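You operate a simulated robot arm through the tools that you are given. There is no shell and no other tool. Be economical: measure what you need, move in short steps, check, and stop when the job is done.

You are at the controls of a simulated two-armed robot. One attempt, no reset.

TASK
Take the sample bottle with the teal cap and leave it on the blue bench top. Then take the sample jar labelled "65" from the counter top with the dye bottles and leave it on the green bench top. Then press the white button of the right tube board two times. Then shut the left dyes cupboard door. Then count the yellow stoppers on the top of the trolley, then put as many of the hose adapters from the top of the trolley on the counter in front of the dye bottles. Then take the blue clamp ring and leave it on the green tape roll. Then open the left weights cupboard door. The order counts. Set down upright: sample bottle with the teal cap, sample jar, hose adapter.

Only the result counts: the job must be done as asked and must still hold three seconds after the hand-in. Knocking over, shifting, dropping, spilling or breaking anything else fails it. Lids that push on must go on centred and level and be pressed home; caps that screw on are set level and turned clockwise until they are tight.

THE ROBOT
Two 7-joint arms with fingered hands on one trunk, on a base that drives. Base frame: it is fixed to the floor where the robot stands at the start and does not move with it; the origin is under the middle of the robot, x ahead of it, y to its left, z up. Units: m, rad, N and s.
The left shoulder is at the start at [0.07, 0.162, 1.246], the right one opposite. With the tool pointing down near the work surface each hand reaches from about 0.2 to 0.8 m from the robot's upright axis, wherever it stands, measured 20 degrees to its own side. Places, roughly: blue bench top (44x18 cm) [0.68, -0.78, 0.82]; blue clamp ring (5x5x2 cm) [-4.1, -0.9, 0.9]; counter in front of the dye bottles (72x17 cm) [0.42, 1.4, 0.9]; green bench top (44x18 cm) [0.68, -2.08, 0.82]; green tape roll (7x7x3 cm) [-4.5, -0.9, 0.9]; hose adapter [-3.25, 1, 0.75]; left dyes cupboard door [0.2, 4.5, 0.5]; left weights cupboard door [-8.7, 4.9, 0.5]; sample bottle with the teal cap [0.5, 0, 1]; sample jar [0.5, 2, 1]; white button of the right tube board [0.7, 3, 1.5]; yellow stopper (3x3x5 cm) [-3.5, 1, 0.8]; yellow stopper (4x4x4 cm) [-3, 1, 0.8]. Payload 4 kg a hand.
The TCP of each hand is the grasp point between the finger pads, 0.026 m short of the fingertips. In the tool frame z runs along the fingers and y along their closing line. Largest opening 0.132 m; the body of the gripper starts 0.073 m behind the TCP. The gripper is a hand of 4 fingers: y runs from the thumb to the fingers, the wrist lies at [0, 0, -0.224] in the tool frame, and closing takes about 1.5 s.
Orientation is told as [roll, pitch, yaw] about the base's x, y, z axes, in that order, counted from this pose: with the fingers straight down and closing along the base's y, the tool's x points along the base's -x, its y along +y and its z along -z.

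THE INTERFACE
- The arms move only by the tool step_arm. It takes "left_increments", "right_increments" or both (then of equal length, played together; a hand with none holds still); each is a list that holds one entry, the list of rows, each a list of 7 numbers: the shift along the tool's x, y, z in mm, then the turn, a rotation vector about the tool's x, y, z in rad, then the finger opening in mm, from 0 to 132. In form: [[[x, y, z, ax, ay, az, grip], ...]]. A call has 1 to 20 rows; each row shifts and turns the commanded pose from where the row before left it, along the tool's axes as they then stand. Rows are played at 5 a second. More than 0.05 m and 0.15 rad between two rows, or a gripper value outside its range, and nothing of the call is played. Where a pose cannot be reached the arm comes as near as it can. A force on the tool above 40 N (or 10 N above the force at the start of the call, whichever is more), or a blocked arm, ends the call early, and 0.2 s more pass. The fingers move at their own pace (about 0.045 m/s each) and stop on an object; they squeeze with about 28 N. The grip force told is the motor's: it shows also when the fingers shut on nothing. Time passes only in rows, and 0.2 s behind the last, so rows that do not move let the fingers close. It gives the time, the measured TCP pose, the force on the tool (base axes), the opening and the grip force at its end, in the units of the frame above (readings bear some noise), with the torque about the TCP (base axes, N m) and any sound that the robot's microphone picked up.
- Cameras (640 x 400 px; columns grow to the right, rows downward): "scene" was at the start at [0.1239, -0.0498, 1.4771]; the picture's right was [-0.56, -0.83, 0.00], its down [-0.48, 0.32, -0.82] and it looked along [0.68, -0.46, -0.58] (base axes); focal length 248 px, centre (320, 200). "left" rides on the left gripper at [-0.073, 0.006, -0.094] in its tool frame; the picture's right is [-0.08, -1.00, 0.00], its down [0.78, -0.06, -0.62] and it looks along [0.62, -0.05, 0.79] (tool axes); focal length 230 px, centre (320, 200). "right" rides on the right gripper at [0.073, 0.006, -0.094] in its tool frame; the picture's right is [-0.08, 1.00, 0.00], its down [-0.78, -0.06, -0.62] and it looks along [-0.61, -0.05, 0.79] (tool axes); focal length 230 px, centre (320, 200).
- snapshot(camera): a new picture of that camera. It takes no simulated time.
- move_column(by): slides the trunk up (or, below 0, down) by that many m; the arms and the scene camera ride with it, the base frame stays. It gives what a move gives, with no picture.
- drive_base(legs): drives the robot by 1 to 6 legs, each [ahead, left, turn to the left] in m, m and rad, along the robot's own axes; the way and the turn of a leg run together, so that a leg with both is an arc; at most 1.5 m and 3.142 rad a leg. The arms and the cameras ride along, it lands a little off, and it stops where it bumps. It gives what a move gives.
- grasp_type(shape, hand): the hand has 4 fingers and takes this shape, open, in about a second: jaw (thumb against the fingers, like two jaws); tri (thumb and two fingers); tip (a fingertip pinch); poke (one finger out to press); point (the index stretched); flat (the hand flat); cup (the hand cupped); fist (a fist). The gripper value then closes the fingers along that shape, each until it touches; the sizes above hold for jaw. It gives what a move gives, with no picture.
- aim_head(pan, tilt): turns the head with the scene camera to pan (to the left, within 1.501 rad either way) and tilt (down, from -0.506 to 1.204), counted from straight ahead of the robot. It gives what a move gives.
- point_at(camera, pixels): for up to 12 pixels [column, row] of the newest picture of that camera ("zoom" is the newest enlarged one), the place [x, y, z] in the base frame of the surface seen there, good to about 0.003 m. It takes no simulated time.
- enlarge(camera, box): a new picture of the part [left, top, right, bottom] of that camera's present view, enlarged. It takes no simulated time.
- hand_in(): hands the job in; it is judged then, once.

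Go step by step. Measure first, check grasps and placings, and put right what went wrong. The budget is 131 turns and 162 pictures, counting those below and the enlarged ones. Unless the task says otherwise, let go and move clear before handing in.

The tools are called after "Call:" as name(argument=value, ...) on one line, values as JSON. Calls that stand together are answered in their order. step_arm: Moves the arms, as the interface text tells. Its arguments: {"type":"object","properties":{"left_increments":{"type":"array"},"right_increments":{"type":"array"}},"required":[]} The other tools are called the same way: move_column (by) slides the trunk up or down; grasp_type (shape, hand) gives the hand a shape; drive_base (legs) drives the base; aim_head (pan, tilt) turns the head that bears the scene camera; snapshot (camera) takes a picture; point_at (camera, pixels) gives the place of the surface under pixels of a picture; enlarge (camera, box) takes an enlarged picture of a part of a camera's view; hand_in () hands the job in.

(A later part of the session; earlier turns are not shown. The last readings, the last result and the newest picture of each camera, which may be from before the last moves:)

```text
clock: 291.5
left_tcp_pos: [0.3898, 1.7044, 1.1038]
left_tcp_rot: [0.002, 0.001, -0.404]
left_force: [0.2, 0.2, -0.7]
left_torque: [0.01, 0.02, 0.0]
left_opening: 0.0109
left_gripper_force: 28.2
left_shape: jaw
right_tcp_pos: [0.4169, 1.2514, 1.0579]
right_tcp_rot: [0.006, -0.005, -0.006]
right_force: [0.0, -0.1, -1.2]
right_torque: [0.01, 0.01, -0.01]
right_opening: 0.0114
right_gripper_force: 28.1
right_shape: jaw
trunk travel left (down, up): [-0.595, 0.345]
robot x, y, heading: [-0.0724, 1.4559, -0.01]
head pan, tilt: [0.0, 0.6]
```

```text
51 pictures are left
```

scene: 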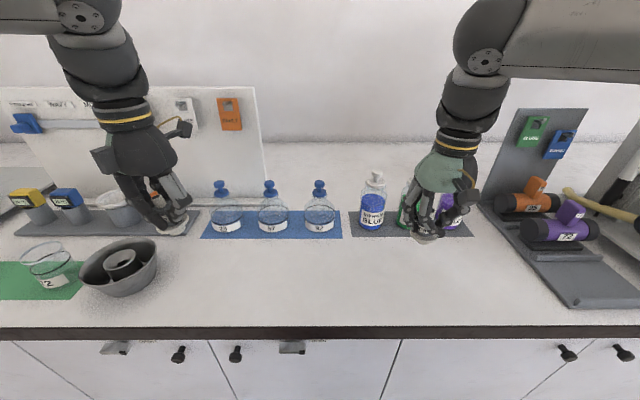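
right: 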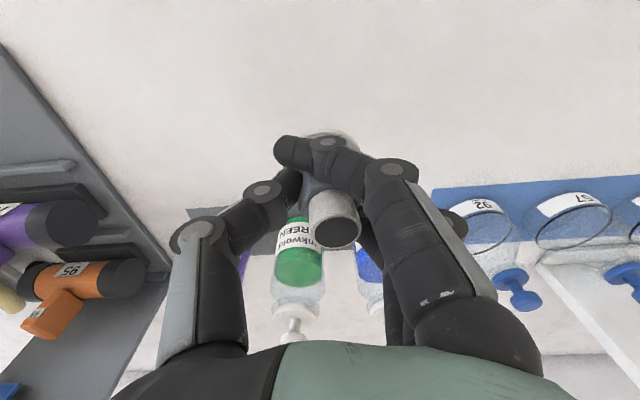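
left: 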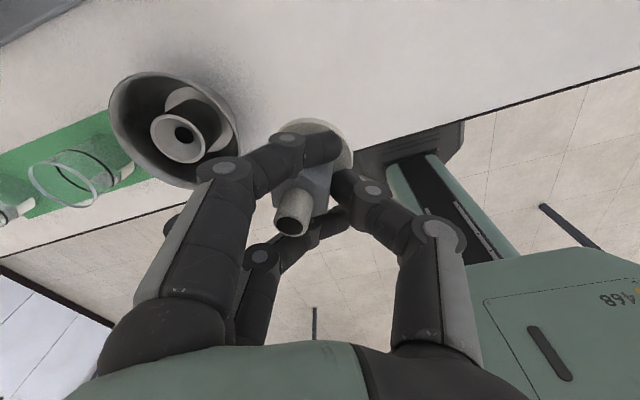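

Move left hand inward to y≈1.58 while lowering both hands near the counter.

Call:
step_arm(left_increments=[[[-22, -34, 0, 0, 0, 0, 5], [-22, -34, 0, 0, 0, 0, 5], [-22, -34, 0, 0, 0, 0, 5], [0, 0, 35, 0, 0, 0, 5], [0, 0, 35, 0, 0, 0, 5], [0, 0, 35, 0, 0, 0, 5], [0, 0, 30, 0, 0, 0, 5], [0, 0, 7, 0, 0, 0, 5], [0, 0, 0, 0, 0, 0, 5]]], right_increments=[[[0, 0, 20, 0, 0, 0, 5], [0, 0, 20, 0, 0, 0, 5], [0, 0, 20, 0, 0, 0, 5], [0, 0, 20, 0, 0, 0, 5], [0, 0, 10, 0, 0, 0, 5], [0, 0, 5, 0, 0, 0, 5], [0, 0, 3, 0, 0, 0, 5], [0, 0, 0, 0, 0, 0, 5], [0, 0, 0, 0, 0, 0, 5]]])

Call:
snapshot(camera="scene")

```text
clock: 293.5
left_tcp_pos: [0.4116, 1.5864, 0.9621]
left_tcp_rot: [0.0, 0.0, -0.402]
left_force: [-0.3, -0.4, -1.8]
left_torque: [-0.03, 0.02, 0.0]
left_opening: 0.0111
left_gripper_force: 27.8
left_shape: jaw
right_tcp_pos: [0.4189, 1.2513, 0.9594]
right_tcp_rot: [0.006, -0.005, -0.008]
right_force: [-0.2, -0.3, -1.4]
right_torque: [-0.04, 0.0, 0.01]
right_opening: 0.0113
right_gripper_force: 28.4
right_shape: jaw
trunk travel left (down, up): [-0.595, 0.345]
robot x, y, heading: [-0.0744, 1.4551, -0.007]
head pan, tilt: [0.0, 0.6]
```

```text
50 pictures are left
```

scene: 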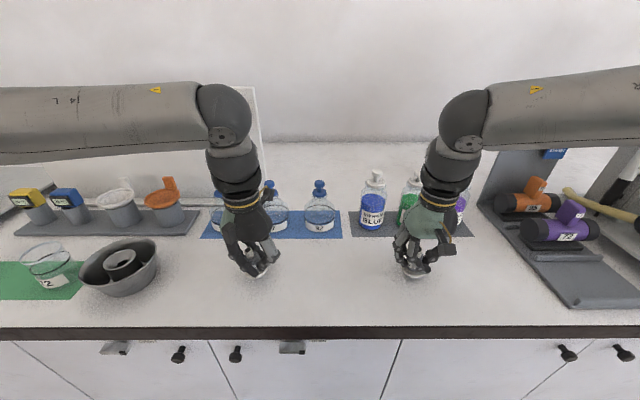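

Both adapters are just above the clear strip. Lower in 1 mm rows, watching force.

Call:
step_arm(right_increments=[[[0, 0, 2, 0, 0, 0, 5], [0, 0, 1, 0, 0, 0, 5], [0, 0, 1, 0, 0, 0, 5], [0, 0, 0, 0, 0, 0, 5]]], left_increments=[[[0, 0, 2, 0, 0, 0, 5], [0, 0, 2, 0, 0, 0, 5], [0, 0, 1, 0, 0, 0, 5], [0, 0, 0, 0, 0, 0, 5]]])

Call:
step_arm(right_increments=[[[0, 0, 1, 0, 0, 0, 5], [0, 0, 0, 0, 0, 0, 5]]], left_increments=[[[0, 0, 1, 0, 0, 0, 5], [0, 0, 0, 0, 0, 0, 5]]])

```text
clock: 294.5
left_tcp_pos: [0.4108, 1.5856, 0.9574]
left_tcp_rot: [-0.001, -0.001, -0.404]
left_force: [-0.1, -0.7, -0.6]
left_torque: [-0.02, 0.01, 0.01]
left_opening: 0.0109
left_gripper_force: 27.3
left_shape: jaw
right_tcp_pos: [0.4182, 1.2514, 0.9548]
right_tcp_rot: [0.007, -0.005, -0.005]
right_force: [-0.4, 0.0, -0.4]
right_torque: [0.01, 0.03, -0.02]
right_opening: 0.0116
right_gripper_force: 28.2
right_shape: jaw
trunk travel left (down, up): [-0.595, 0.345]
robot x, y, heading: [-0.0734, 1.4615, -0.007]
head pan, tilt: [0.0, 0.6]
```

```text
clock: 295.1
left_tcp_pos: [0.4118, 1.586, 0.9563]
left_tcp_rot: [0.0, 0.001, -0.404]
left_force: [0.4, 0.6, -1.1]
left_torque: [0.02, 0.0, 0.03]
left_opening: 0.0109
left_gripper_force: 28.0
left_shape: jaw
right_tcp_pos: [0.4177, 1.2513, 0.9551]
right_tcp_rot: [0.007, -0.006, -0.005]
right_force: [0.4, -0.2, -1.3]
right_torque: [0.01, 0.0, 0.05]
right_opening: 0.0115
right_gripper_force: 28.1
right_shape: jaw
trunk travel left (down, up): [-0.595, 0.345]
robot x, y, heading: [-0.0752, 1.4543, 0.001]
head pan, tilt: [0.0, 0.6]
```

Call:
step_arm(right_increments=[[[0, 0, 1, 0, 0, 0, 5], [0, 0, 0, 0, 0, 0, 5]]], left_increments=[[[0, 0, 1, 0, 0, 0, 5], [0, 0, 0, 0, 0, 0, 5]]])

Call:
step_arm(right_increments=[[[0, 0, 1, 0, 0, 0, 5], [0, 0, 0, 0, 0, 0, 5]]], left_increments=[[[0, 0, 1, 0, 0, 0, 5], [0, 0, 0, 0, 0, 0, 5]]])

```text
clock: 295.7
left_tcp_pos: [0.4111, 1.5863, 0.9538]
left_tcp_rot: [-0.002, 0.0, -0.403]
left_force: [0.5, 0.8, 0.1]
left_torque: [-0.02, -0.01, -0.03]
left_opening: 0.0109
left_gripper_force: 28.2
left_shape: jaw
right_tcp_pos: [0.4167, 1.2515, 0.9542]
right_tcp_rot: [0.007, -0.006, -0.008]
right_force: [0.5, -0.9, 2.7]
right_torque: [0.0, -0.05, 0.01]
right_opening: 0.0113
right_gripper_force: 28.0
right_shape: jaw
trunk travel left (down, up): [-0.595, 0.345]
robot x, y, heading: [-0.0766, 1.4559, -0.002]
head pan, tilt: [0.0, 0.6]
```

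```text
clock: 296.3
left_tcp_pos: [0.4102, 1.5857, 0.954]
left_tcp_rot: [0.001, -0.001, -0.404]
left_force: [0.2, -0.4, 4.9]
left_torque: [0.08, -0.04, -0.02]
left_opening: 0.0109
left_gripper_force: 28.2
left_shape: jaw
right_tcp_pos: [0.4167, 1.2532, 0.9531]
right_tcp_rot: [0.006, -0.008, -0.007]
right_force: [0.8, -1.1, 7.9]
right_torque: [0.05, -0.09, -0.04]
right_opening: 0.0113
right_gripper_force: 28.4
right_shape: jaw
trunk travel left (down, up): [-0.595, 0.345]
robot x, y, heading: [-0.0743, 1.4572, -0.006]
head pan, tilt: [0.0, 0.6]
```

Both are in contact (5 N and 8 N). Open both, then check.

Call:
step_arm(right_increments=[[[0, 0, -1, 0, 0, 0, 14], [0, 0, 0, 0, 0, 0, 22], [0, 0, 0, 0, 0, 0, 32], [0, 0, 0, 0, 0, 0, 45], [0, 0, 0, 0, 0, 0, 55], [0, 0, 0, 0, 0, 0, 55], [0, 0, 0, 0, 0, 0, 55]]], left_increments=[[[0, 0, -0.5, 0, 0, 0, 14], [0, 0, 0, 0, 0, 0, 22], [0, 0, 0, 0, 0, 0, 32], [0, 0, 0, 0, 0, 0, 45], [0, 0, 0, 0, 0, 0, 55], [0, 0, 0, 0, 0, 0, 55], [0, 0, 0, 0, 0, 0, 55]]])

Call:
snapshot(camera="right")

Call:
snapshot(camera="left")

```text
clock: 297.9
left_tcp_pos: [0.4112, 1.5858, 0.9539]
left_tcp_rot: [0.001, -0.001, -0.402]
left_force: [0.0, 0.6, 0.4]
left_torque: [-0.01, 0.02, -0.01]
left_opening: 0.0544
left_gripper_force: 0.1
left_shape: jaw
right_tcp_pos: [0.4173, 1.2515, 0.9522]
right_tcp_rot: [0.008, -0.005, -0.007]
right_force: [-0.7, 0.6, 0.3]
right_torque: [-0.03, 0.02, 0.01]
right_opening: 0.0545
right_gripper_force: 0.2
right_shape: jaw
trunk travel left (down, up): [-0.595, 0.345]
robot x, y, heading: [-0.0742, 1.4553, -0.003]
head pan, tilt: [0.0, 0.6]
```

```text
49 pictures are left
```

right: 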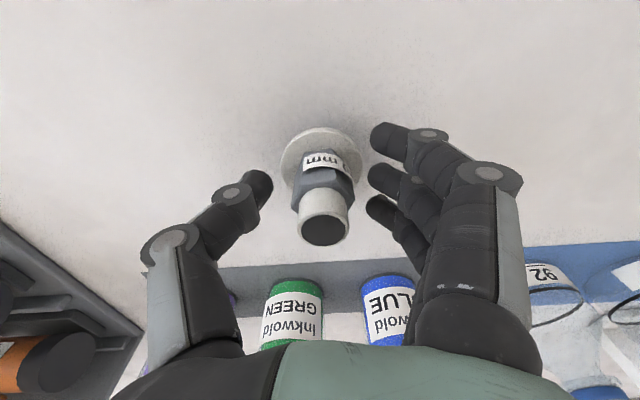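

```text
48 pictures are left
```

left: 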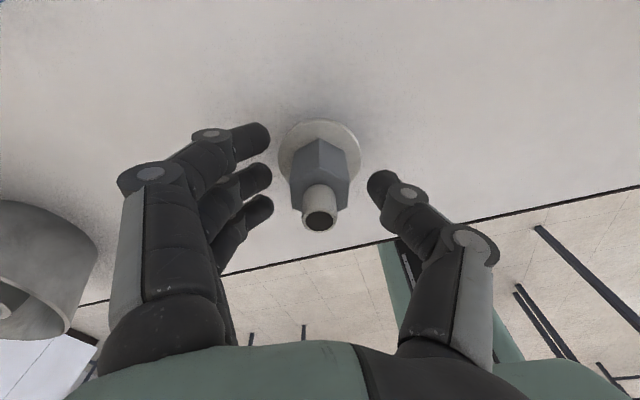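

Both adapters stand upright and free. Raise the trunk straight up, back off and verify.

Call:
move_column(by=0.2)

Call:
drive_base(legs=[[-0.5, 0, 0]])

Call:
enlarge(camera="scene", box=[200, 130, 520, 280])

```text
clock: 300.0
left_tcp_pos: [0.4109, 1.5854, 1.1542]
left_tcp_rot: [0.0, 0.001, -0.404]
left_force: [-0.5, 0.5, 0.3]
left_torque: [0.0, -0.02, 0.01]
left_opening: 0.0543
left_gripper_force: 0.0
left_shape: jaw
right_tcp_pos: [0.4176, 1.2514, 1.1524]
right_tcp_rot: [0.005, -0.005, -0.007]
right_force: [0.5, -0.2, 0.3]
right_torque: [-0.01, 0.02, 0.03]
right_opening: 0.0542
right_gripper_force: 0.1
right_shape: jaw
trunk travel left (down, up): [-0.795, 0.145]
robot x, y, heading: [-0.0772, 1.4561, -0.003]
head pan, tilt: [0.0, 0.6]
```

```text
clock: 303.0
left_tcp_pos: [-0.0886, 1.5883, 1.1538]
left_tcp_rot: [0.0, 0.002, -0.402]
left_force: [-0.2, -0.7, 0.3]
left_torque: [-0.04, 0.02, 0.0]
left_opening: 0.0542
left_gripper_force: 0.0
left_shape: jaw
right_tcp_pos: [-0.0825, 1.2545, 1.1515]
right_tcp_rot: [0.007, -0.003, -0.005]
right_force: [-0.5, -0.3, -0.1]
right_torque: [-0.02, 0.0, 0.01]
right_opening: 0.0543
right_gripper_force: 0.0
right_shape: jaw
trunk travel left (down, up): [-0.795, 0.145]
robot x, y, heading: [-0.5773, 1.456, -0.004]
head pan, tilt: [0.0, 0.6]
```

```text
2.00 times, centred on (360, 205) of scene
```

zoom: 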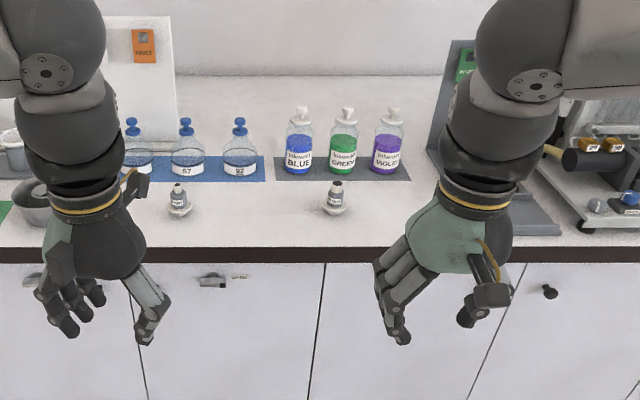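

Both adapters stand in front of the dye bottles. Now head toward the clamp ring table: go south, turn, look.

Call:
drive_base(legs=[[0.12, -1.3, 0], [0, 0, 2.6]])

Call:
aim_head(pan=0.5, tilt=0.35)

Call:
snapshot(camera="scene")

```text
clock: 315.6
left_tcp_pos: [-0.9463, 0.3088, 1.1543]
left_tcp_rot: [0.001, 0.0, 2.176]
left_force: [-0.9, 0.0, -0.7]
left_torque: [-0.01, -0.03, -0.03]
left_opening: 0.0543
left_gripper_force: 0.0
left_shape: jaw
right_tcp_pos: [-0.7744, 0.5947, 1.1525]
right_tcp_rot: [0.006, -0.005, 2.571]
right_force: [-0.1, 0.3, 0.2]
right_torque: [0.02, 0.01, 0.04]
right_opening: 0.0543
right_gripper_force: 0.1
right_shape: jaw
trunk travel left (down, up): [-0.795, 0.145]
robot x, y, heading: [-0.466, 0.1577, 2.572]
head pan, tilt: [0.0, 0.6]
```

```text
clock: 316.6
left_tcp_pos: [-0.9466, 0.308, 1.1554]
left_tcp_rot: [0.0, 0.0, 2.177]
left_force: [-1.1, 0.1, 0.3]
left_torque: [-0.01, 0.01, 0.0]
left_opening: 0.0545
left_gripper_force: 0.1
left_shape: jaw
right_tcp_pos: [-0.7742, 0.5954, 1.1519]
right_tcp_rot: [0.008, -0.007, 2.57]
right_force: [0.1, -0.6, -0.3]
right_torque: [0.01, 0.01, 0.0]
right_opening: 0.0542
right_gripper_force: 0.0
right_shape: jaw
trunk travel left (down, up): [-0.795, 0.145]
robot x, y, heading: [-0.4678, 0.1576, 2.575]
head pan, tilt: [0.499, 0.351]
```

```text
46 pictures are left
```

scene: 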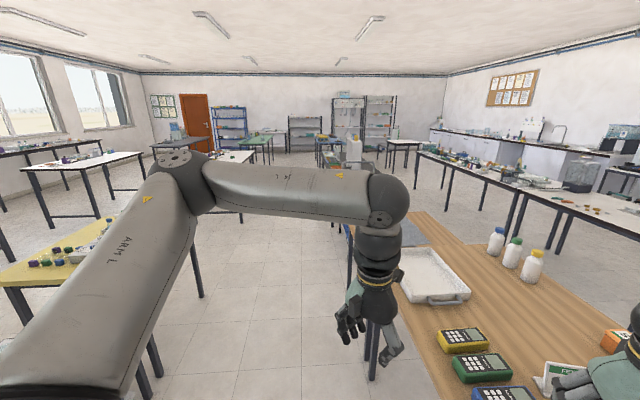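

Call:
point_at(camera="scene", pixels=[[425, 350], [345, 228], [150, 320], [12, 285], [95, 165], [145, 155], [240, 157], [225, 250], [290, 290], [372, 380], [30, 175], [200, 295]])

Call:
enlarge(camera="scene", box=[0, 110, 260, 260])

```text
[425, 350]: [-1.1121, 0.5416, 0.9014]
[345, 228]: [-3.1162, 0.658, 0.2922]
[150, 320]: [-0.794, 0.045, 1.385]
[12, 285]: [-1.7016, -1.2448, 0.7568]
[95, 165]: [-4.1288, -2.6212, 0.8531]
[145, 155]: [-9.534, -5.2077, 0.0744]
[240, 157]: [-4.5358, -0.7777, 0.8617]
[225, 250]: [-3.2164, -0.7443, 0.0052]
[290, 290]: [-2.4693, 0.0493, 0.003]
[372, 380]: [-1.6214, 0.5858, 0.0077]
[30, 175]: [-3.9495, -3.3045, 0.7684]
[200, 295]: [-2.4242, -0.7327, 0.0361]
```

```text
2.46 times, centred on (130, 185) of scene
```

zoom: 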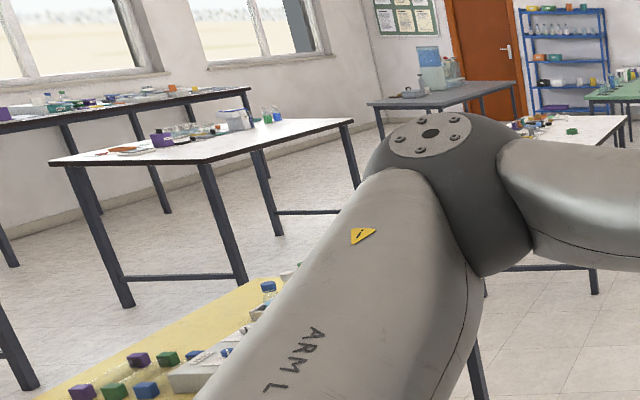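

The lane at y ≈ 0 is clear to the west; the target table is near (-4.5, -0.8). Drive there and face it.

Call:
drive_base(legs=[[0, 0, 0.567], [1.3, 0.1, 0], [1.3, 0.03, 0], [1.2, 0, 0], [0, 0, 1.57]])

Call:
aim_head(pan=0.0, tilt=0.7)

Call:
snapshot(camera="scene")

```text
clock: 340.3
left_tcp_pos: [-4.1342, -0.4784, 1.154]
left_tcp_rot: [0.002, 0.0, -1.978]
left_force: [-0.2, -0.9, 0.1]
left_torque: [0.0, -0.02, 0.0]
left_opening: 0.0545
left_gripper_force: 0.1
left_shape: jaw
right_tcp_pos: [-4.4675, -0.4825, 1.1529]
right_tcp_rot: [0.008, -0.005, -1.586]
right_force: [0.2, -0.1, -0.5]
right_torque: [-0.05, -0.03, 0.0]
right_opening: 0.0544
right_gripper_force: 0.0
right_shape: jaw
trunk travel left (down, up): [-0.795, 0.145]
robot x, y, heading: [-4.2593, 0.0122, -1.581]
head pan, tilt: [0.499, 0.351]
```

```text
clock: 341.2
left_tcp_pos: [-4.1344, -0.4778, 1.1539]
left_tcp_rot: [-0.001, 0.0, -1.98]
left_force: [-0.3, 0.3, 0.5]
left_torque: [-0.01, 0.02, -0.01]
left_opening: 0.0545
left_gripper_force: 0.0
left_shape: jaw
right_tcp_pos: [-4.4666, -0.4833, 1.153]
right_tcp_rot: [0.008, -0.005, -1.583]
right_force: [0.2, 0.0, -0.3]
right_torque: [0.02, 0.0, -0.04]
right_opening: 0.0542
right_gripper_force: 0.0
right_shape: jaw
trunk travel left (down, up): [-0.795, 0.145]
robot x, y, heading: [-4.2617, 0.0104, -1.581]
head pan, tilt: [0.0, 0.7]
```

```text
44 pictures are left
```

scene: 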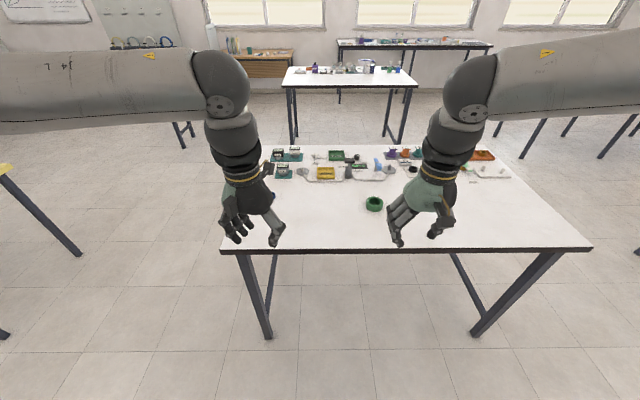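

The green tape roll is at (373,204); the blue ring is probably hidden by the left hand near (265,200). Measure and look with the left camera after raising it.

Call:
step_arm(left_increments=[[[35, 0, -30, 0, 0, 0, 60], [35, 0, -30, 0, 0, 0, 60], [35, 0, -30, 0, 0, 0, 60]]], right_increments=[[[20, -30, 0, 0, 0, 0, 60], [20, -30, 0, 0, 0, 0, 60], [20, -30, 0, 0, 0, 0, 60]]])

Call:
enlarge(camera="scene", box=[210, 130, 530, 270])

```text
clock: 342.0
left_tcp_pos: [-4.0926, -0.3788, 1.2456]
left_tcp_rot: [0.001, 0.0, -1.979]
left_force: [-0.2, 0.5, 0.1]
left_torque: [-0.05, 0.04, 0.01]
left_opening: 0.0593
left_gripper_force: 0.0
left_shape: jaw
right_tcp_pos: [-4.5568, -0.4197, 1.1534]
right_tcp_rot: [0.007, -0.008, -1.582]
right_force: [-0.1, -0.6, 0.2]
right_torque: [0.02, 0.0, -0.04]
right_opening: 0.0597
right_gripper_force: 0.1
right_shape: jaw
trunk travel left (down, up): [-0.795, 0.145]
robot x, y, heading: [-4.2621, 0.0072, -1.582]
head pan, tilt: [0.0, 0.7]
```

```text
2.00 times, centred on (370, 200) of scene
```

zoom: 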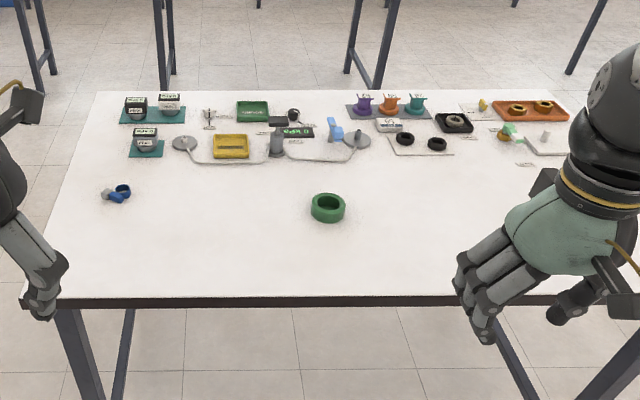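

Call:
enlarge(camera="scene", box=[250, 212, 290, 240])

Call:
point_at(camera="scene", pixels=[[271, 225], [266, 228], [262, 227], [268, 230], [367, 234], [375, 241], [373, 229], [374, 233], [330, 235], [300, 270], [390, 276]])

```text
14.29 times, centred on (270, 226) of scene
```

zoom: 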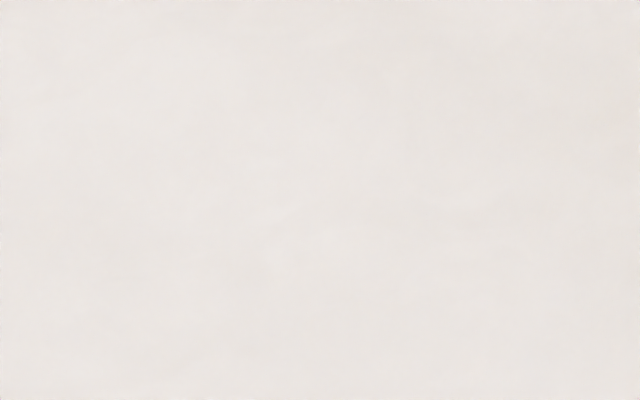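

```text
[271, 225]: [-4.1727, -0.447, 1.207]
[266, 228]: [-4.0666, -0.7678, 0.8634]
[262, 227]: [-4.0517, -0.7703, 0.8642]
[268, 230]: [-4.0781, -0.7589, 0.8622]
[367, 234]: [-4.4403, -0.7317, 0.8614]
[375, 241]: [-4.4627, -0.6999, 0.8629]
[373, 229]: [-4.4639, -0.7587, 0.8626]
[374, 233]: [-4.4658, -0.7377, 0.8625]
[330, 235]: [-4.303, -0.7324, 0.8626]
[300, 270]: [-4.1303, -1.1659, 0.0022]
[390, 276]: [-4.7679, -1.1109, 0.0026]
```

Call:
enlarge(camera="scene", box=[248, 180, 298, 212])

Call:
point_at(camera="scene", pixels=[[271, 196], [271, 191], [264, 197], [267, 199], [274, 195], [366, 203], [382, 203], [374, 210], [374, 198], [374, 204], [270, 205]])

Call:
snapshot(camera="left")

```text
12.50 times, centred on (273, 196) of scene
```

zoom: 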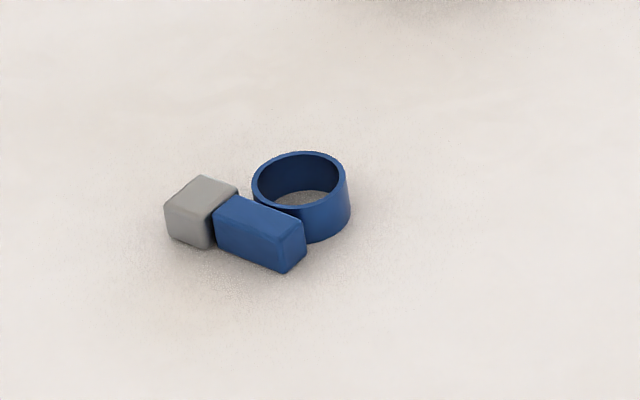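

```text
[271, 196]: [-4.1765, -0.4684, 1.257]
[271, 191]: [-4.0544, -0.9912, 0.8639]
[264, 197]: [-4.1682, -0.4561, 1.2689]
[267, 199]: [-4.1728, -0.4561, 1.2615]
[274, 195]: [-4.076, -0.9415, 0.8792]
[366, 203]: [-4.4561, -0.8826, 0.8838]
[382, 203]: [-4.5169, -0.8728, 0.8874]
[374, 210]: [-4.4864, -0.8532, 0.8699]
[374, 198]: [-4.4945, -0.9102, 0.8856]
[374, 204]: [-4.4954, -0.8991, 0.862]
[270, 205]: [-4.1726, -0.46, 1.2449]
```

```text
40 pictures are left
```

left: 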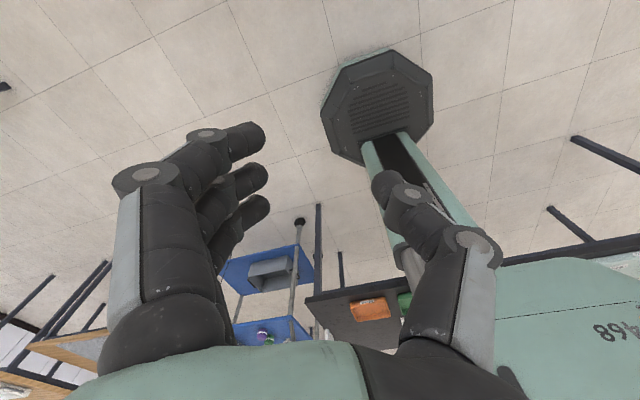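

Call:
point_at(camera="zoom", pixels=[[320, 215], [300, 155], [255, 185], [346, 178], [300, 208], [260, 215], [295, 235], [225, 225], [200, 190], [190, 230], [270, 250], [420, 240]])

```text
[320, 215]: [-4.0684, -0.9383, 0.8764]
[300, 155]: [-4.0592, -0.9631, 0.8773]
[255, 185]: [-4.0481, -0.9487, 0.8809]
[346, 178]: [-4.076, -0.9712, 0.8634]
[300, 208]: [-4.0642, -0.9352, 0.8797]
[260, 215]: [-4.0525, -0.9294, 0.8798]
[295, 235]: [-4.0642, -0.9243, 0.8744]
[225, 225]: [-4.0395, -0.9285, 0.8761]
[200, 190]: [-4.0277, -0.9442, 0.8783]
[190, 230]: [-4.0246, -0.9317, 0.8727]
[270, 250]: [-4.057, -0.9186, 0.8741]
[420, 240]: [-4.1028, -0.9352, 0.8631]
```

Ring: centre ≈(-4.062, -0.949), clamp block on its robot side at (-4.055, -0.924), turned about 29°; tape roll centre ≈(-4.487, -0.883), top 0.886. I'll turn the left hand so it closes across ring and block (yaw -0.51), then drive closer.

Call:
point_at(camera="scene", pixels=[[350, 245], [300, 245], [450, 243], [350, 249]])

Call:
step_arm(left_increments=[[[0, 0, 0, 0, 0, -0.147, 80], [0, 0, 0, 0, 0, -0.147, 80], [0, 0, 0, 0, 0, -0.147, 80], [0, 0, 0, 0, 0, -0.147, 80], [0, 0, 0, 0, 0, -0.147, 80], [0, 0, 0, 0, 0, -0.147, 80], [0, 0, 0, 0, 0, -0.147, 80], [0, 0, 0, 0, 0, -0.147, 80], [0, 0, 0, 0, 0, -0.147, 80], [0, 0, 0, 0, 0, -0.147, 80], [0, 0, 0, 0, 0, 0, 80]]])

Call:
drive_base(legs=[[0.25, 0, 0]])

Call:
snapshot(camera="left")

```text
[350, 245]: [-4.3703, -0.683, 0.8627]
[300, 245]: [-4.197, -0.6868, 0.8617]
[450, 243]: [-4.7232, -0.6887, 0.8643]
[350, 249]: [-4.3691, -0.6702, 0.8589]
```

```text
clock: 344.4
left_tcp_pos: [-4.0919, -0.3811, 1.2445]
left_tcp_rot: [0.0, 0.0, -0.509]
left_force: [0.3, -0.3, 0.2]
left_torque: [0.0, -0.03, -0.02]
left_opening: 0.0795
left_gripper_force: 0.1
left_shape: jaw
right_tcp_pos: [-4.5555, -0.4225, 1.1531]
right_tcp_rot: [0.007, -0.006, -1.582]
right_force: [-0.1, -1.1, 0.0]
right_torque: [-0.01, 0.0, 0.0]
right_opening: 0.0595
right_gripper_force: 0.2
right_shape: jaw
trunk travel left (down, up): [-0.795, 0.145]
robot x, y, heading: [-4.2602, 0.0125, -1.58]
head pan, tilt: [0.0, 0.7]
```

```text
clock: 346.2
left_tcp_pos: [-4.0944, -0.6264, 1.2453]
left_tcp_rot: [-0.001, -0.002, -0.51]
left_force: [0.4, 0.3, 0.5]
left_torque: [-0.04, -0.01, 0.06]
left_opening: 0.0797
left_gripper_force: 0.0
left_shape: jaw
right_tcp_pos: [-4.5572, -0.6678, 1.1552]
right_tcp_rot: [0.007, -0.007, -1.582]
right_force: [0.8, 0.1, -0.3]
right_torque: [-0.01, -0.04, -0.01]
right_opening: 0.0594
right_gripper_force: 0.1
right_shape: jaw
trunk travel left (down, up): [-0.795, 0.145]
robot x, y, heading: [-4.2649, -0.2393, -1.578]
head pan, tilt: [0.0, 0.7]
```

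```text
39 pictures are left
```

left: 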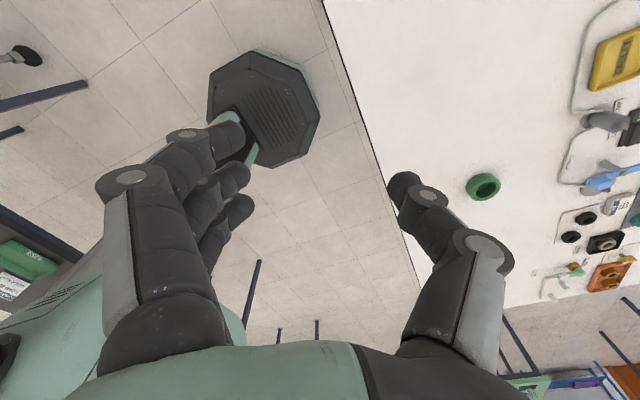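

Call:
move_column(by=-0.1)

Call:
step_arm(left_increments=[[[-27, -37, 0, 0, 0, 0, 90], [-27, -37, 0, 0, 0, 0, 90], [-27, -37, 0, 0, 0, 0, 90], [-27, -37, 0, 0, 0, 0, 90], [-27, -37, 0, 0, 0, 0, 90], [-26, -36, 0, 0, 0, 0, 90], [-26, -36, 0, 0, 0, 0, 90], [0, 0, 40, 0, 0, 0, 90], [0, 0, 40, 0, 0, 0, 90], [0, 0, 0, 0, 0, 0, 90]]])

Call:
snapshot(camera="left")

```text
clock: 347.5
left_tcp_pos: [-4.0948, -0.6284, 1.1438]
left_tcp_rot: [0.0, 0.0, -0.509]
left_force: [0.3, -0.7, 0.7]
left_torque: [-0.02, -0.03, -0.04]
left_opening: 0.0793
left_gripper_force: 0.1
left_shape: jaw
right_tcp_pos: [-4.5582, -0.67, 1.0534]
right_tcp_rot: [0.007, -0.004, -1.583]
right_force: [-0.1, 0.2, 0.1]
right_torque: [0.02, -0.01, 0.02]
right_opening: 0.0594
right_gripper_force: 0.0
right_shape: jaw
trunk travel left (down, up): [-0.695, 0.245]
robot x, y, heading: [-4.2651, -0.2372, -1.58]
head pan, tilt: [0.0, 0.7]
```

```text
clock: 349.7
left_tcp_pos: [-4.0615, -0.9105, 1.0648]
left_tcp_rot: [0.0, -0.002, -0.511]
left_force: [-0.2, -0.3, 0.2]
left_torque: [-0.05, -0.01, 0.03]
left_opening: 0.0894
left_gripper_force: 0.0
left_shape: jaw
left hand out of reach, approached as far as the arm can: row 7
right_tcp_pos: [-4.5586, -0.6689, 1.0519]
right_tcp_rot: [0.006, -0.005, -1.581]
right_force: [-0.2, -0.7, -0.4]
right_torque: [-0.03, -0.03, 0.0]
right_opening: 0.0593
right_gripper_force: 0.0
right_shape: jaw
trunk travel left (down, up): [-0.695, 0.245]
robot x, y, heading: [-4.264, -0.2385, -1.581]
head pan, tilt: [0.0, 0.7]
```

```text
38 pictures are left
```

left: 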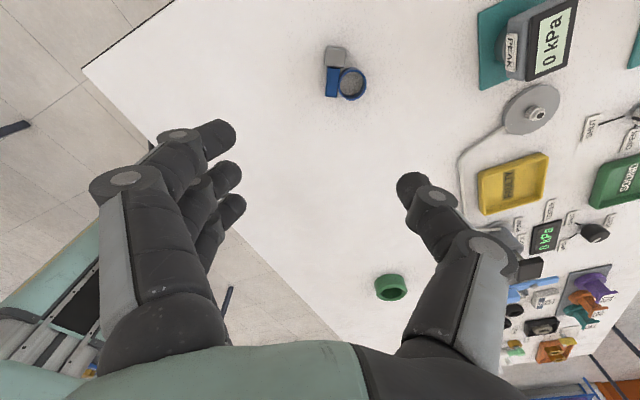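

Call:
enlarge(camera="left", box=[305, 35, 385, 110])

Call:
point_at(camera="left", pixels=[[337, 52], [332, 82], [352, 68], [366, 84], [351, 99], [340, 84], [328, 70], [389, 276], [378, 290], [403, 290], [392, 299], [391, 288]])

```text
5.33 times, centred on (345, 72) of left
```

zoom: 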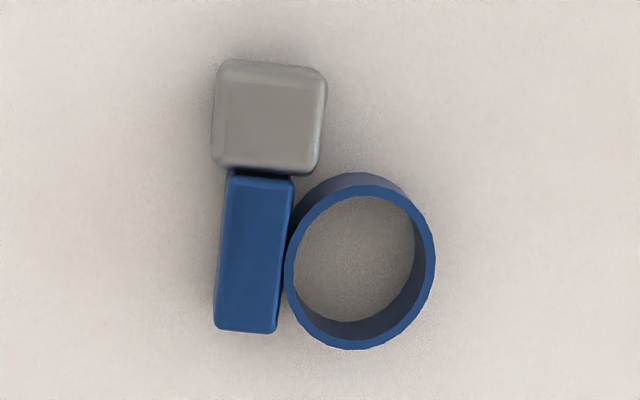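

```text
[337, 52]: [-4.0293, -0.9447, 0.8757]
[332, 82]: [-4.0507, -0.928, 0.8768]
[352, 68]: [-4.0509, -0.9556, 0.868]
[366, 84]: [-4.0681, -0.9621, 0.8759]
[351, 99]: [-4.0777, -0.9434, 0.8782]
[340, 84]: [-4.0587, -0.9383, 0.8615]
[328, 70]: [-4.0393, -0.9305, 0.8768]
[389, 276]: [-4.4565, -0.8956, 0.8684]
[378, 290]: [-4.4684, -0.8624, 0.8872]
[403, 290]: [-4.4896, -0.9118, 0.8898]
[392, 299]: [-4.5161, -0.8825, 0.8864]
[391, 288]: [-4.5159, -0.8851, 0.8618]
```

The hand's closing line already matches block + ring; pinch centre is (-4.060, -0.941). Drive 0.03 closer and lower.

Call:
drive_base(legs=[[0.03, 0, 0]])

Call:
step_arm(left_increments=[[[0, 0, 30, 0, 0, 0, 90], [0, 0, 30, 0, 0, 0, 90], [0, 0, 30, 0, 0, 0, 90], [0, 0, 20, 0, 0, 0, 90], [0, 0, 0, 0, 0, 0, 90]]])

Call:
snapshot(camera="left")

```text
clock: 350.6
left_tcp_pos: [-4.0597, -0.9351, 1.0687]
left_tcp_rot: [-0.004, -0.003, -0.509]
left_force: [0.0, 0.7, 0.3]
left_torque: [-0.05, 0.01, 0.02]
left_opening: 0.0896
left_gripper_force: 0.1
left_shape: jaw
right_tcp_pos: [-4.5582, -0.6947, 1.0548]
right_tcp_rot: [0.006, -0.011, -1.583]
right_force: [0.2, 0.6, 0.8]
right_torque: [-0.05, 0.01, 0.0]
right_opening: 0.0599
right_gripper_force: 0.0
right_shape: jaw
trunk travel left (down, up): [-0.695, 0.245]
robot x, y, heading: [-4.2634, -0.2684, -1.579]
head pan, tilt: [0.0, 0.7]
```

```text
clock: 351.8
left_tcp_pos: [-4.0615, -0.9408, 0.955]
left_tcp_rot: [-0.002, -0.002, -0.508]
left_force: [1.5, 0.3, -0.4]
left_torque: [0.02, 0.01, 0.0]
left_opening: 0.0895
left_gripper_force: 0.1
left_shape: jaw
right_tcp_pos: [-4.5593, -0.6992, 1.0534]
right_tcp_rot: [0.007, -0.004, -1.583]
right_force: [0.8, 0.0, 0.1]
right_torque: [0.01, 0.0, 0.0]
right_opening: 0.0592
right_gripper_force: 0.0
right_shape: jaw
trunk travel left (down, up): [-0.695, 0.245]
robot x, y, heading: [-4.2623, -0.2694, -1.579]
head pan, tilt: [0.0, 0.7]
```

```text
36 pictures are left
```

left: 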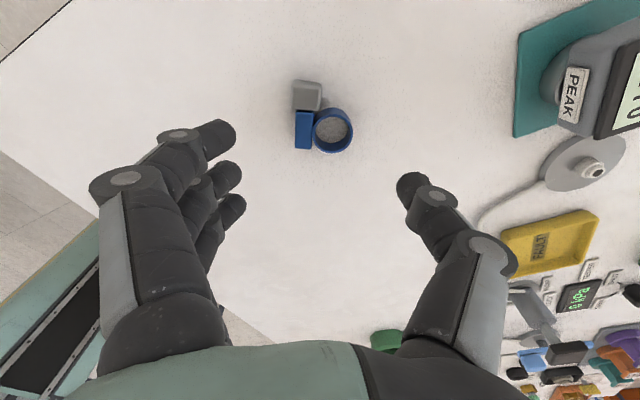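

Call:
step_arm(left_increments=[[[0, 1, 30, 0, 0, 0, 90], [0, 1, 20, 0, 0, 0, 90], [0, 0, 11, 0, 0, 0, 80], [0, 0, 0, 0, 0, 0, 60], [0, 0, 0, 0, 0, 0, 50], [0, 0, 0, 0, 0, 0, 50]]])

Call:
snapshot(camera="left")

```text
clock: 353.2
left_tcp_pos: [-4.0596, -0.9387, 0.8936]
left_tcp_rot: [0.001, -0.002, -0.509]
left_force: [-0.3, 0.3, 0.5]
left_torque: [-0.01, 0.01, -0.02]
left_opening: 0.0506
left_gripper_force: 0.1
left_shape: jaw
right_tcp_pos: [-4.5593, -0.6981, 1.0537]
right_tcp_rot: [0.007, -0.005, -1.583]
right_force: [-0.1, 0.1, 0.7]
right_torque: [0.0, 0.0, 0.0]
right_opening: 0.0596
right_gripper_force: 0.0
right_shape: jaw
trunk travel left (down, up): [-0.695, 0.245]
robot x, y, heading: [-4.2638, -0.2673, -1.582]
head pan, tilt: [0.0, 0.7]
```

```text
35 pictures are left
```

left: 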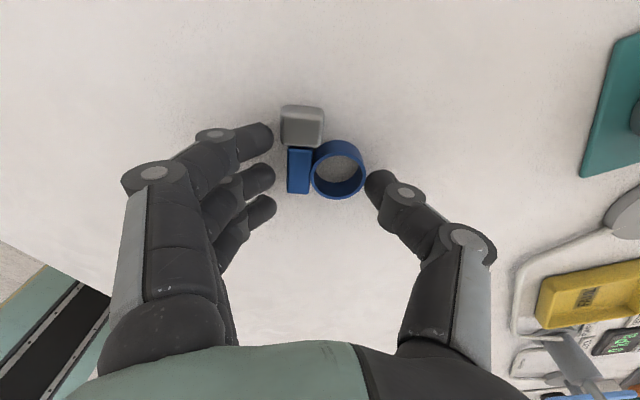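

Ring centre sits about 8 mm ahead of the thumb line; shift and close.

Call:
step_arm(left_increments=[[[-8, 0, 0, 0, 0, 0, 50], [0, 0, 0, 0, 0, 0, 40], [0, 0, 0, 0, 0, 0, 30], [0, 0, 0, 0, 0, 0, 20], [0, 0, 0, 0, 0, 0, 20], [0, 0, 0, 0, 0, 0, 20], [0, 0, 0, 0, 0, 0, 20]]])

Call:
snapshot(camera="left")

```text
clock: 354.8
left_tcp_pos: [-4.0525, -0.9425, 0.8944]
left_tcp_rot: [-0.001, -0.002, -0.509]
left_force: [0.3, 0.3, 1.2]
left_torque: [-0.02, 0.01, 0.01]
left_opening: 0.0359
left_gripper_force: 27.7
left_shape: jaw
right_tcp_pos: [-4.5583, -0.6981, 1.0524]
right_tcp_rot: [0.007, -0.005, -1.583]
right_force: [0.2, 0.0, -0.2]
right_torque: [-0.01, 0.0, -0.03]
right_opening: 0.059
right_gripper_force: 0.1
right_shape: jaw
trunk travel left (down, up): [-0.695, 0.245]
robot x, y, heading: [-4.2634, -0.2652, -1.58]
head pan, tilt: [0.0, 0.7]
```

```text
34 pictures are left
```

left: 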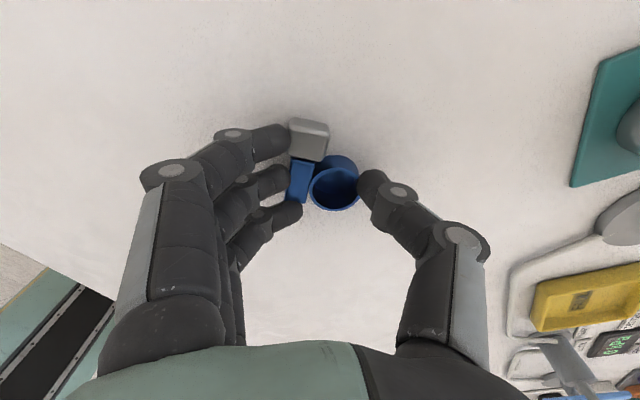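

Gripped (36 mm). Lift 100 mm and inspect.

Call:
step_arm(left_increments=[[[0, 0, -10, 0, 0, 0, 20], [0, 0, -20, 0, 0, 0, 20], [0, 0, -35, 0, 0, 0, 20], [0, 0, -35, 0, 0, 0, 20], [0, 0, 0, 0, 0, 0, 20]]])

Call:
enlarge(camera="left", box=[230, 90, 430, 240])

Call:
snapshot(camera="scene")

```text
clock: 356.0
left_tcp_pos: [-4.0518, -0.9416, 0.9938]
left_tcp_rot: [0.002, 0.001, -0.509]
left_force: [0.0, -0.8, -0.1]
left_torque: [0.01, -0.02, -0.03]
left_opening: 0.0355
left_gripper_force: 28.4
left_shape: jaw
right_tcp_pos: [-4.5583, -0.7005, 1.0521]
right_tcp_rot: [0.008, -0.007, -1.583]
right_force: [0.3, 0.0, 0.1]
right_torque: [0.01, 0.03, -0.02]
right_opening: 0.0595
right_gripper_force: 0.0
right_shape: jaw
trunk travel left (down, up): [-0.695, 0.245]
robot x, y, heading: [-4.2656, -0.267, -1.581]
head pan, tilt: [0.0, 0.7]
```

```text
2.67 times, centred on (330, 165) of left
```

zoom: 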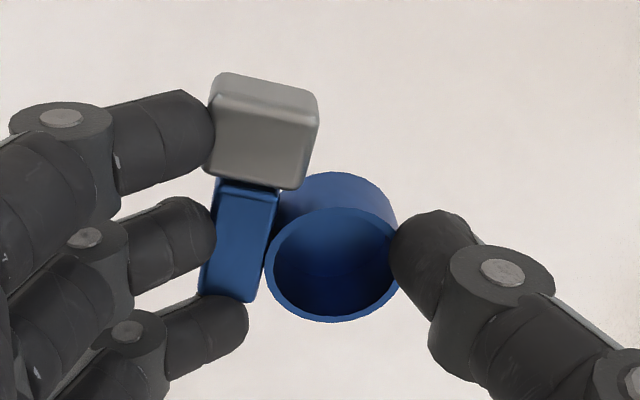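

```text
32 pictures are left
```

scene: 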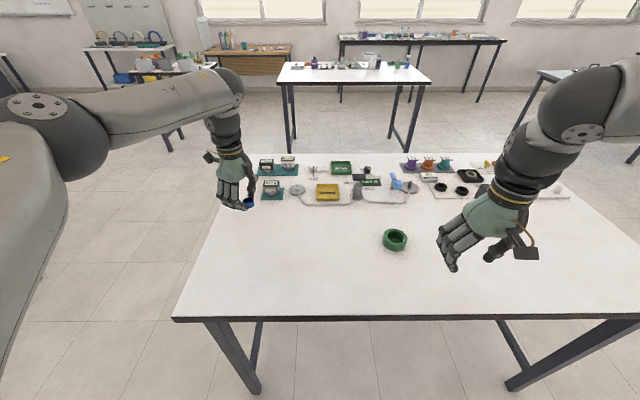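

The ring may have tilted in the grip; measure rim points in 3D.

Call:
point_at(camera="zoom", pixels=[[269, 260], [392, 275], [335, 210], [330, 318], [335, 177], [395, 215], [215, 290], [250, 298], [225, 185], [270, 190], [260, 95], [320, 265]])

Call:
enlarge(camera="scene", box=[205, 165, 285, 225])

```text
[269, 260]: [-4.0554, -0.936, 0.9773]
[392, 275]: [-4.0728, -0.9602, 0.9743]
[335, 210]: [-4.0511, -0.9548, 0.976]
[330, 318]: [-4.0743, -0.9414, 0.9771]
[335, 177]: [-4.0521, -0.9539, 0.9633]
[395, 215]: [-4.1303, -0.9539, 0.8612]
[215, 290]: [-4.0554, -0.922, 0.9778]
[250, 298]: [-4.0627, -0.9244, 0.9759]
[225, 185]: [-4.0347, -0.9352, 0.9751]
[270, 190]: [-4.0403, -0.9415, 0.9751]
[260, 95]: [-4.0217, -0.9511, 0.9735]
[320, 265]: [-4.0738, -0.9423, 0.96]
```

```text
6.67 times, centred on (245, 195) of scene
```

zoom: 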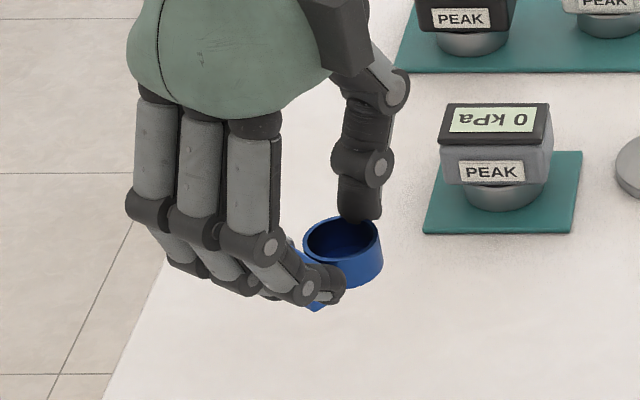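

The ring is level in the grip (rim z 0.974–0.977). Now measure the tape roll's outer and inner edges precisely.

Call:
enlarge(camera="scene", box=[375, 220, 415, 255])

```text
11.43 times, centred on (395, 238) of scene
```

zoom: 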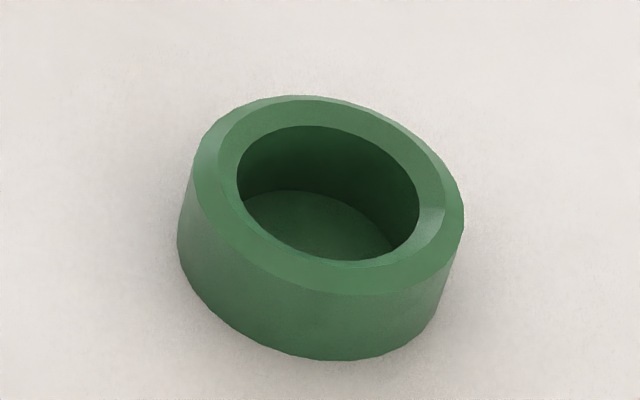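

Call:
point_at(camera="zoom", pixels=[[200, 180], [455, 220], [300, 103], [350, 285], [228, 185], [430, 215], [310, 118], [345, 272], [230, 125], [425, 270], [215, 240], [435, 165]])

```text
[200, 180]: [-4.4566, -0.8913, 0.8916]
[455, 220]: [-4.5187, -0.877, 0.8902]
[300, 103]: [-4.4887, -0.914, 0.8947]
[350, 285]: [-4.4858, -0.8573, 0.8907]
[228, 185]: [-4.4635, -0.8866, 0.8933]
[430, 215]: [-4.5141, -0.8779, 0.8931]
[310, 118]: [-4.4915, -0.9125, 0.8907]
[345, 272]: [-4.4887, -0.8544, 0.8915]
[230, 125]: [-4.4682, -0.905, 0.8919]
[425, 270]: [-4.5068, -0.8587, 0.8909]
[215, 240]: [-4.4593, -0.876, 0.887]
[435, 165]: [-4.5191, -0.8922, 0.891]
```

The tape roll: centre (-4.488, -0.885), top 0.891, hole radius ~22 mm. The ring, block and screw bridge the hole if I bring the TCP to (-4.492, -0.882). Raise and drive across.

Call:
step_arm(left_increments=[[[0, 0, -20, 0, 0, 0, 20], [0, 0, -20, 0, 0, 0, 20], [0, 0, 0, 0, 0, 0, 20]]])

Call:
drive_base(legs=[[-0.06, -0.435, 0]])

Call:
snapshot(camera="left")

```text
clock: 356.8
left_tcp_pos: [-4.0507, -0.9416, 1.0337]
left_tcp_rot: [0.0, 0.0, -0.508]
left_force: [-0.5, 0.2, 0.0]
left_torque: [-0.03, 0.02, -0.01]
left_opening: 0.0355
left_gripper_force: 27.7
left_shape: jaw
right_tcp_pos: [-4.5586, -0.7001, 1.0522]
right_tcp_rot: [0.007, -0.006, -1.583]
right_force: [0.3, 0.1, 0.6]
right_torque: [0.01, 0.01, 0.0]
right_opening: 0.0593
right_gripper_force: 0.1
right_shape: jaw
trunk travel left (down, up): [-0.695, 0.245]
robot x, y, heading: [-4.2662, -0.2639, -1.584]
head pan, tilt: [0.0, 0.7]
```

```text
clock: 359.4
left_tcp_pos: [-4.4858, -0.8782, 1.0327]
left_tcp_rot: [-0.002, -0.001, -0.51]
left_force: [-0.5, -0.3, -1.5]
left_torque: [0.01, 0.01, -0.01]
left_opening: 0.0357
left_gripper_force: 27.8
left_shape: jaw
right_tcp_pos: [-4.9919, -0.6324, 1.0523]
right_tcp_rot: [0.007, -0.007, -1.584]
right_force: [-0.1, 0.4, 0.0]
right_torque: [-0.03, 0.01, 0.02]
right_opening: 0.0595
right_gripper_force: 0.1
right_shape: jaw
trunk travel left (down, up): [-0.695, 0.245]
robot x, y, heading: [-4.6988, -0.2024, -1.587]
head pan, tilt: [0.0, 0.7]
```

```text
29 pictures are left
```

left: 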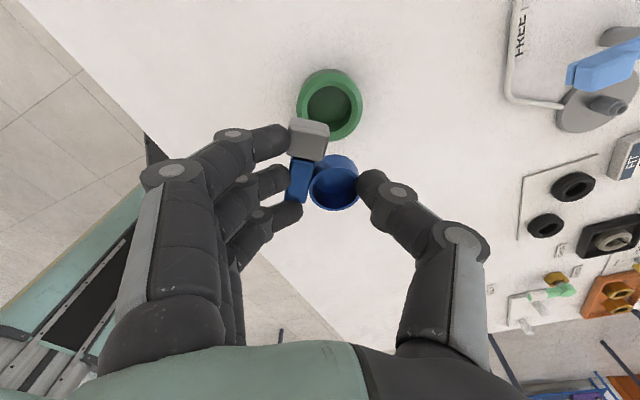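

Call:
point_at(camera="left", pixels=[[303, 95], [358, 95], [330, 74], [345, 130], [330, 108], [310, 80], [352, 120]])

Call:
step_arm(left_increments=[[[3.5, -6, 0, 0, 0, 0, 20], [0, 0, 35, 0, 0, 0, 20], [0, 0, 35, 0, 0, 0, 20], [0, 0, 0, 0, 0, 0, 20]]])

Call:
snapshot(camera="left")

Call:
enlarge(camera="scene", box=[210, 190, 310, 260])

```text
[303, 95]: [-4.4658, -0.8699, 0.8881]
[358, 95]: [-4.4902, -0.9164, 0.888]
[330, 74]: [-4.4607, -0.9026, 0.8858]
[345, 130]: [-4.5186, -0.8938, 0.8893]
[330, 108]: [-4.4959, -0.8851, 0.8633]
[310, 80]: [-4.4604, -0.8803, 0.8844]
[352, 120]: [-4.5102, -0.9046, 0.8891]
```

```text
clock: 360.4
left_tcp_pos: [-4.4943, -0.8815, 0.9645]
left_tcp_rot: [-0.001, -0.002, -0.511]
left_force: [0.3, 0.4, -0.1]
left_torque: [0.01, 0.02, -0.03]
left_opening: 0.0356
left_gripper_force: 27.7
left_shape: jaw
right_tcp_pos: [-4.9933, -0.6325, 1.053]
right_tcp_rot: [0.007, -0.004, -1.584]
right_force: [-0.1, 0.0, 0.1]
right_torque: [-0.07, -0.04, 0.01]
right_opening: 0.0595
right_gripper_force: 0.0
right_shape: jaw
trunk travel left (down, up): [-0.695, 0.245]
robot x, y, heading: [-4.6954, -0.2024, -1.583]
head pan, tilt: [0.0, 0.7]
```

```text
28 pictures are left
```

left: 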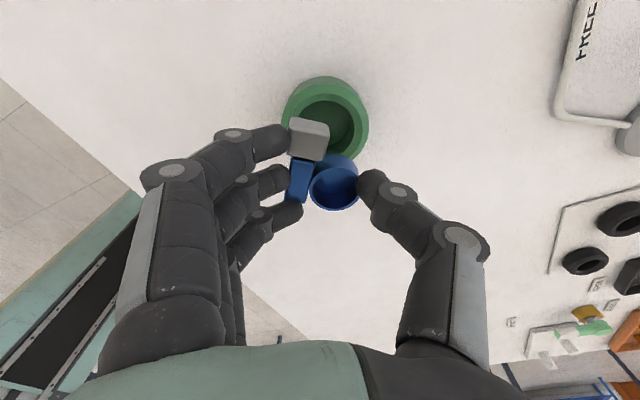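

```text
5.71 times, centred on (260, 225) of scene
```

zoom: 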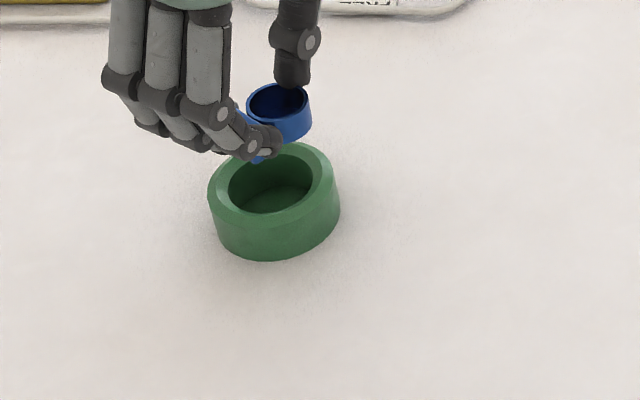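

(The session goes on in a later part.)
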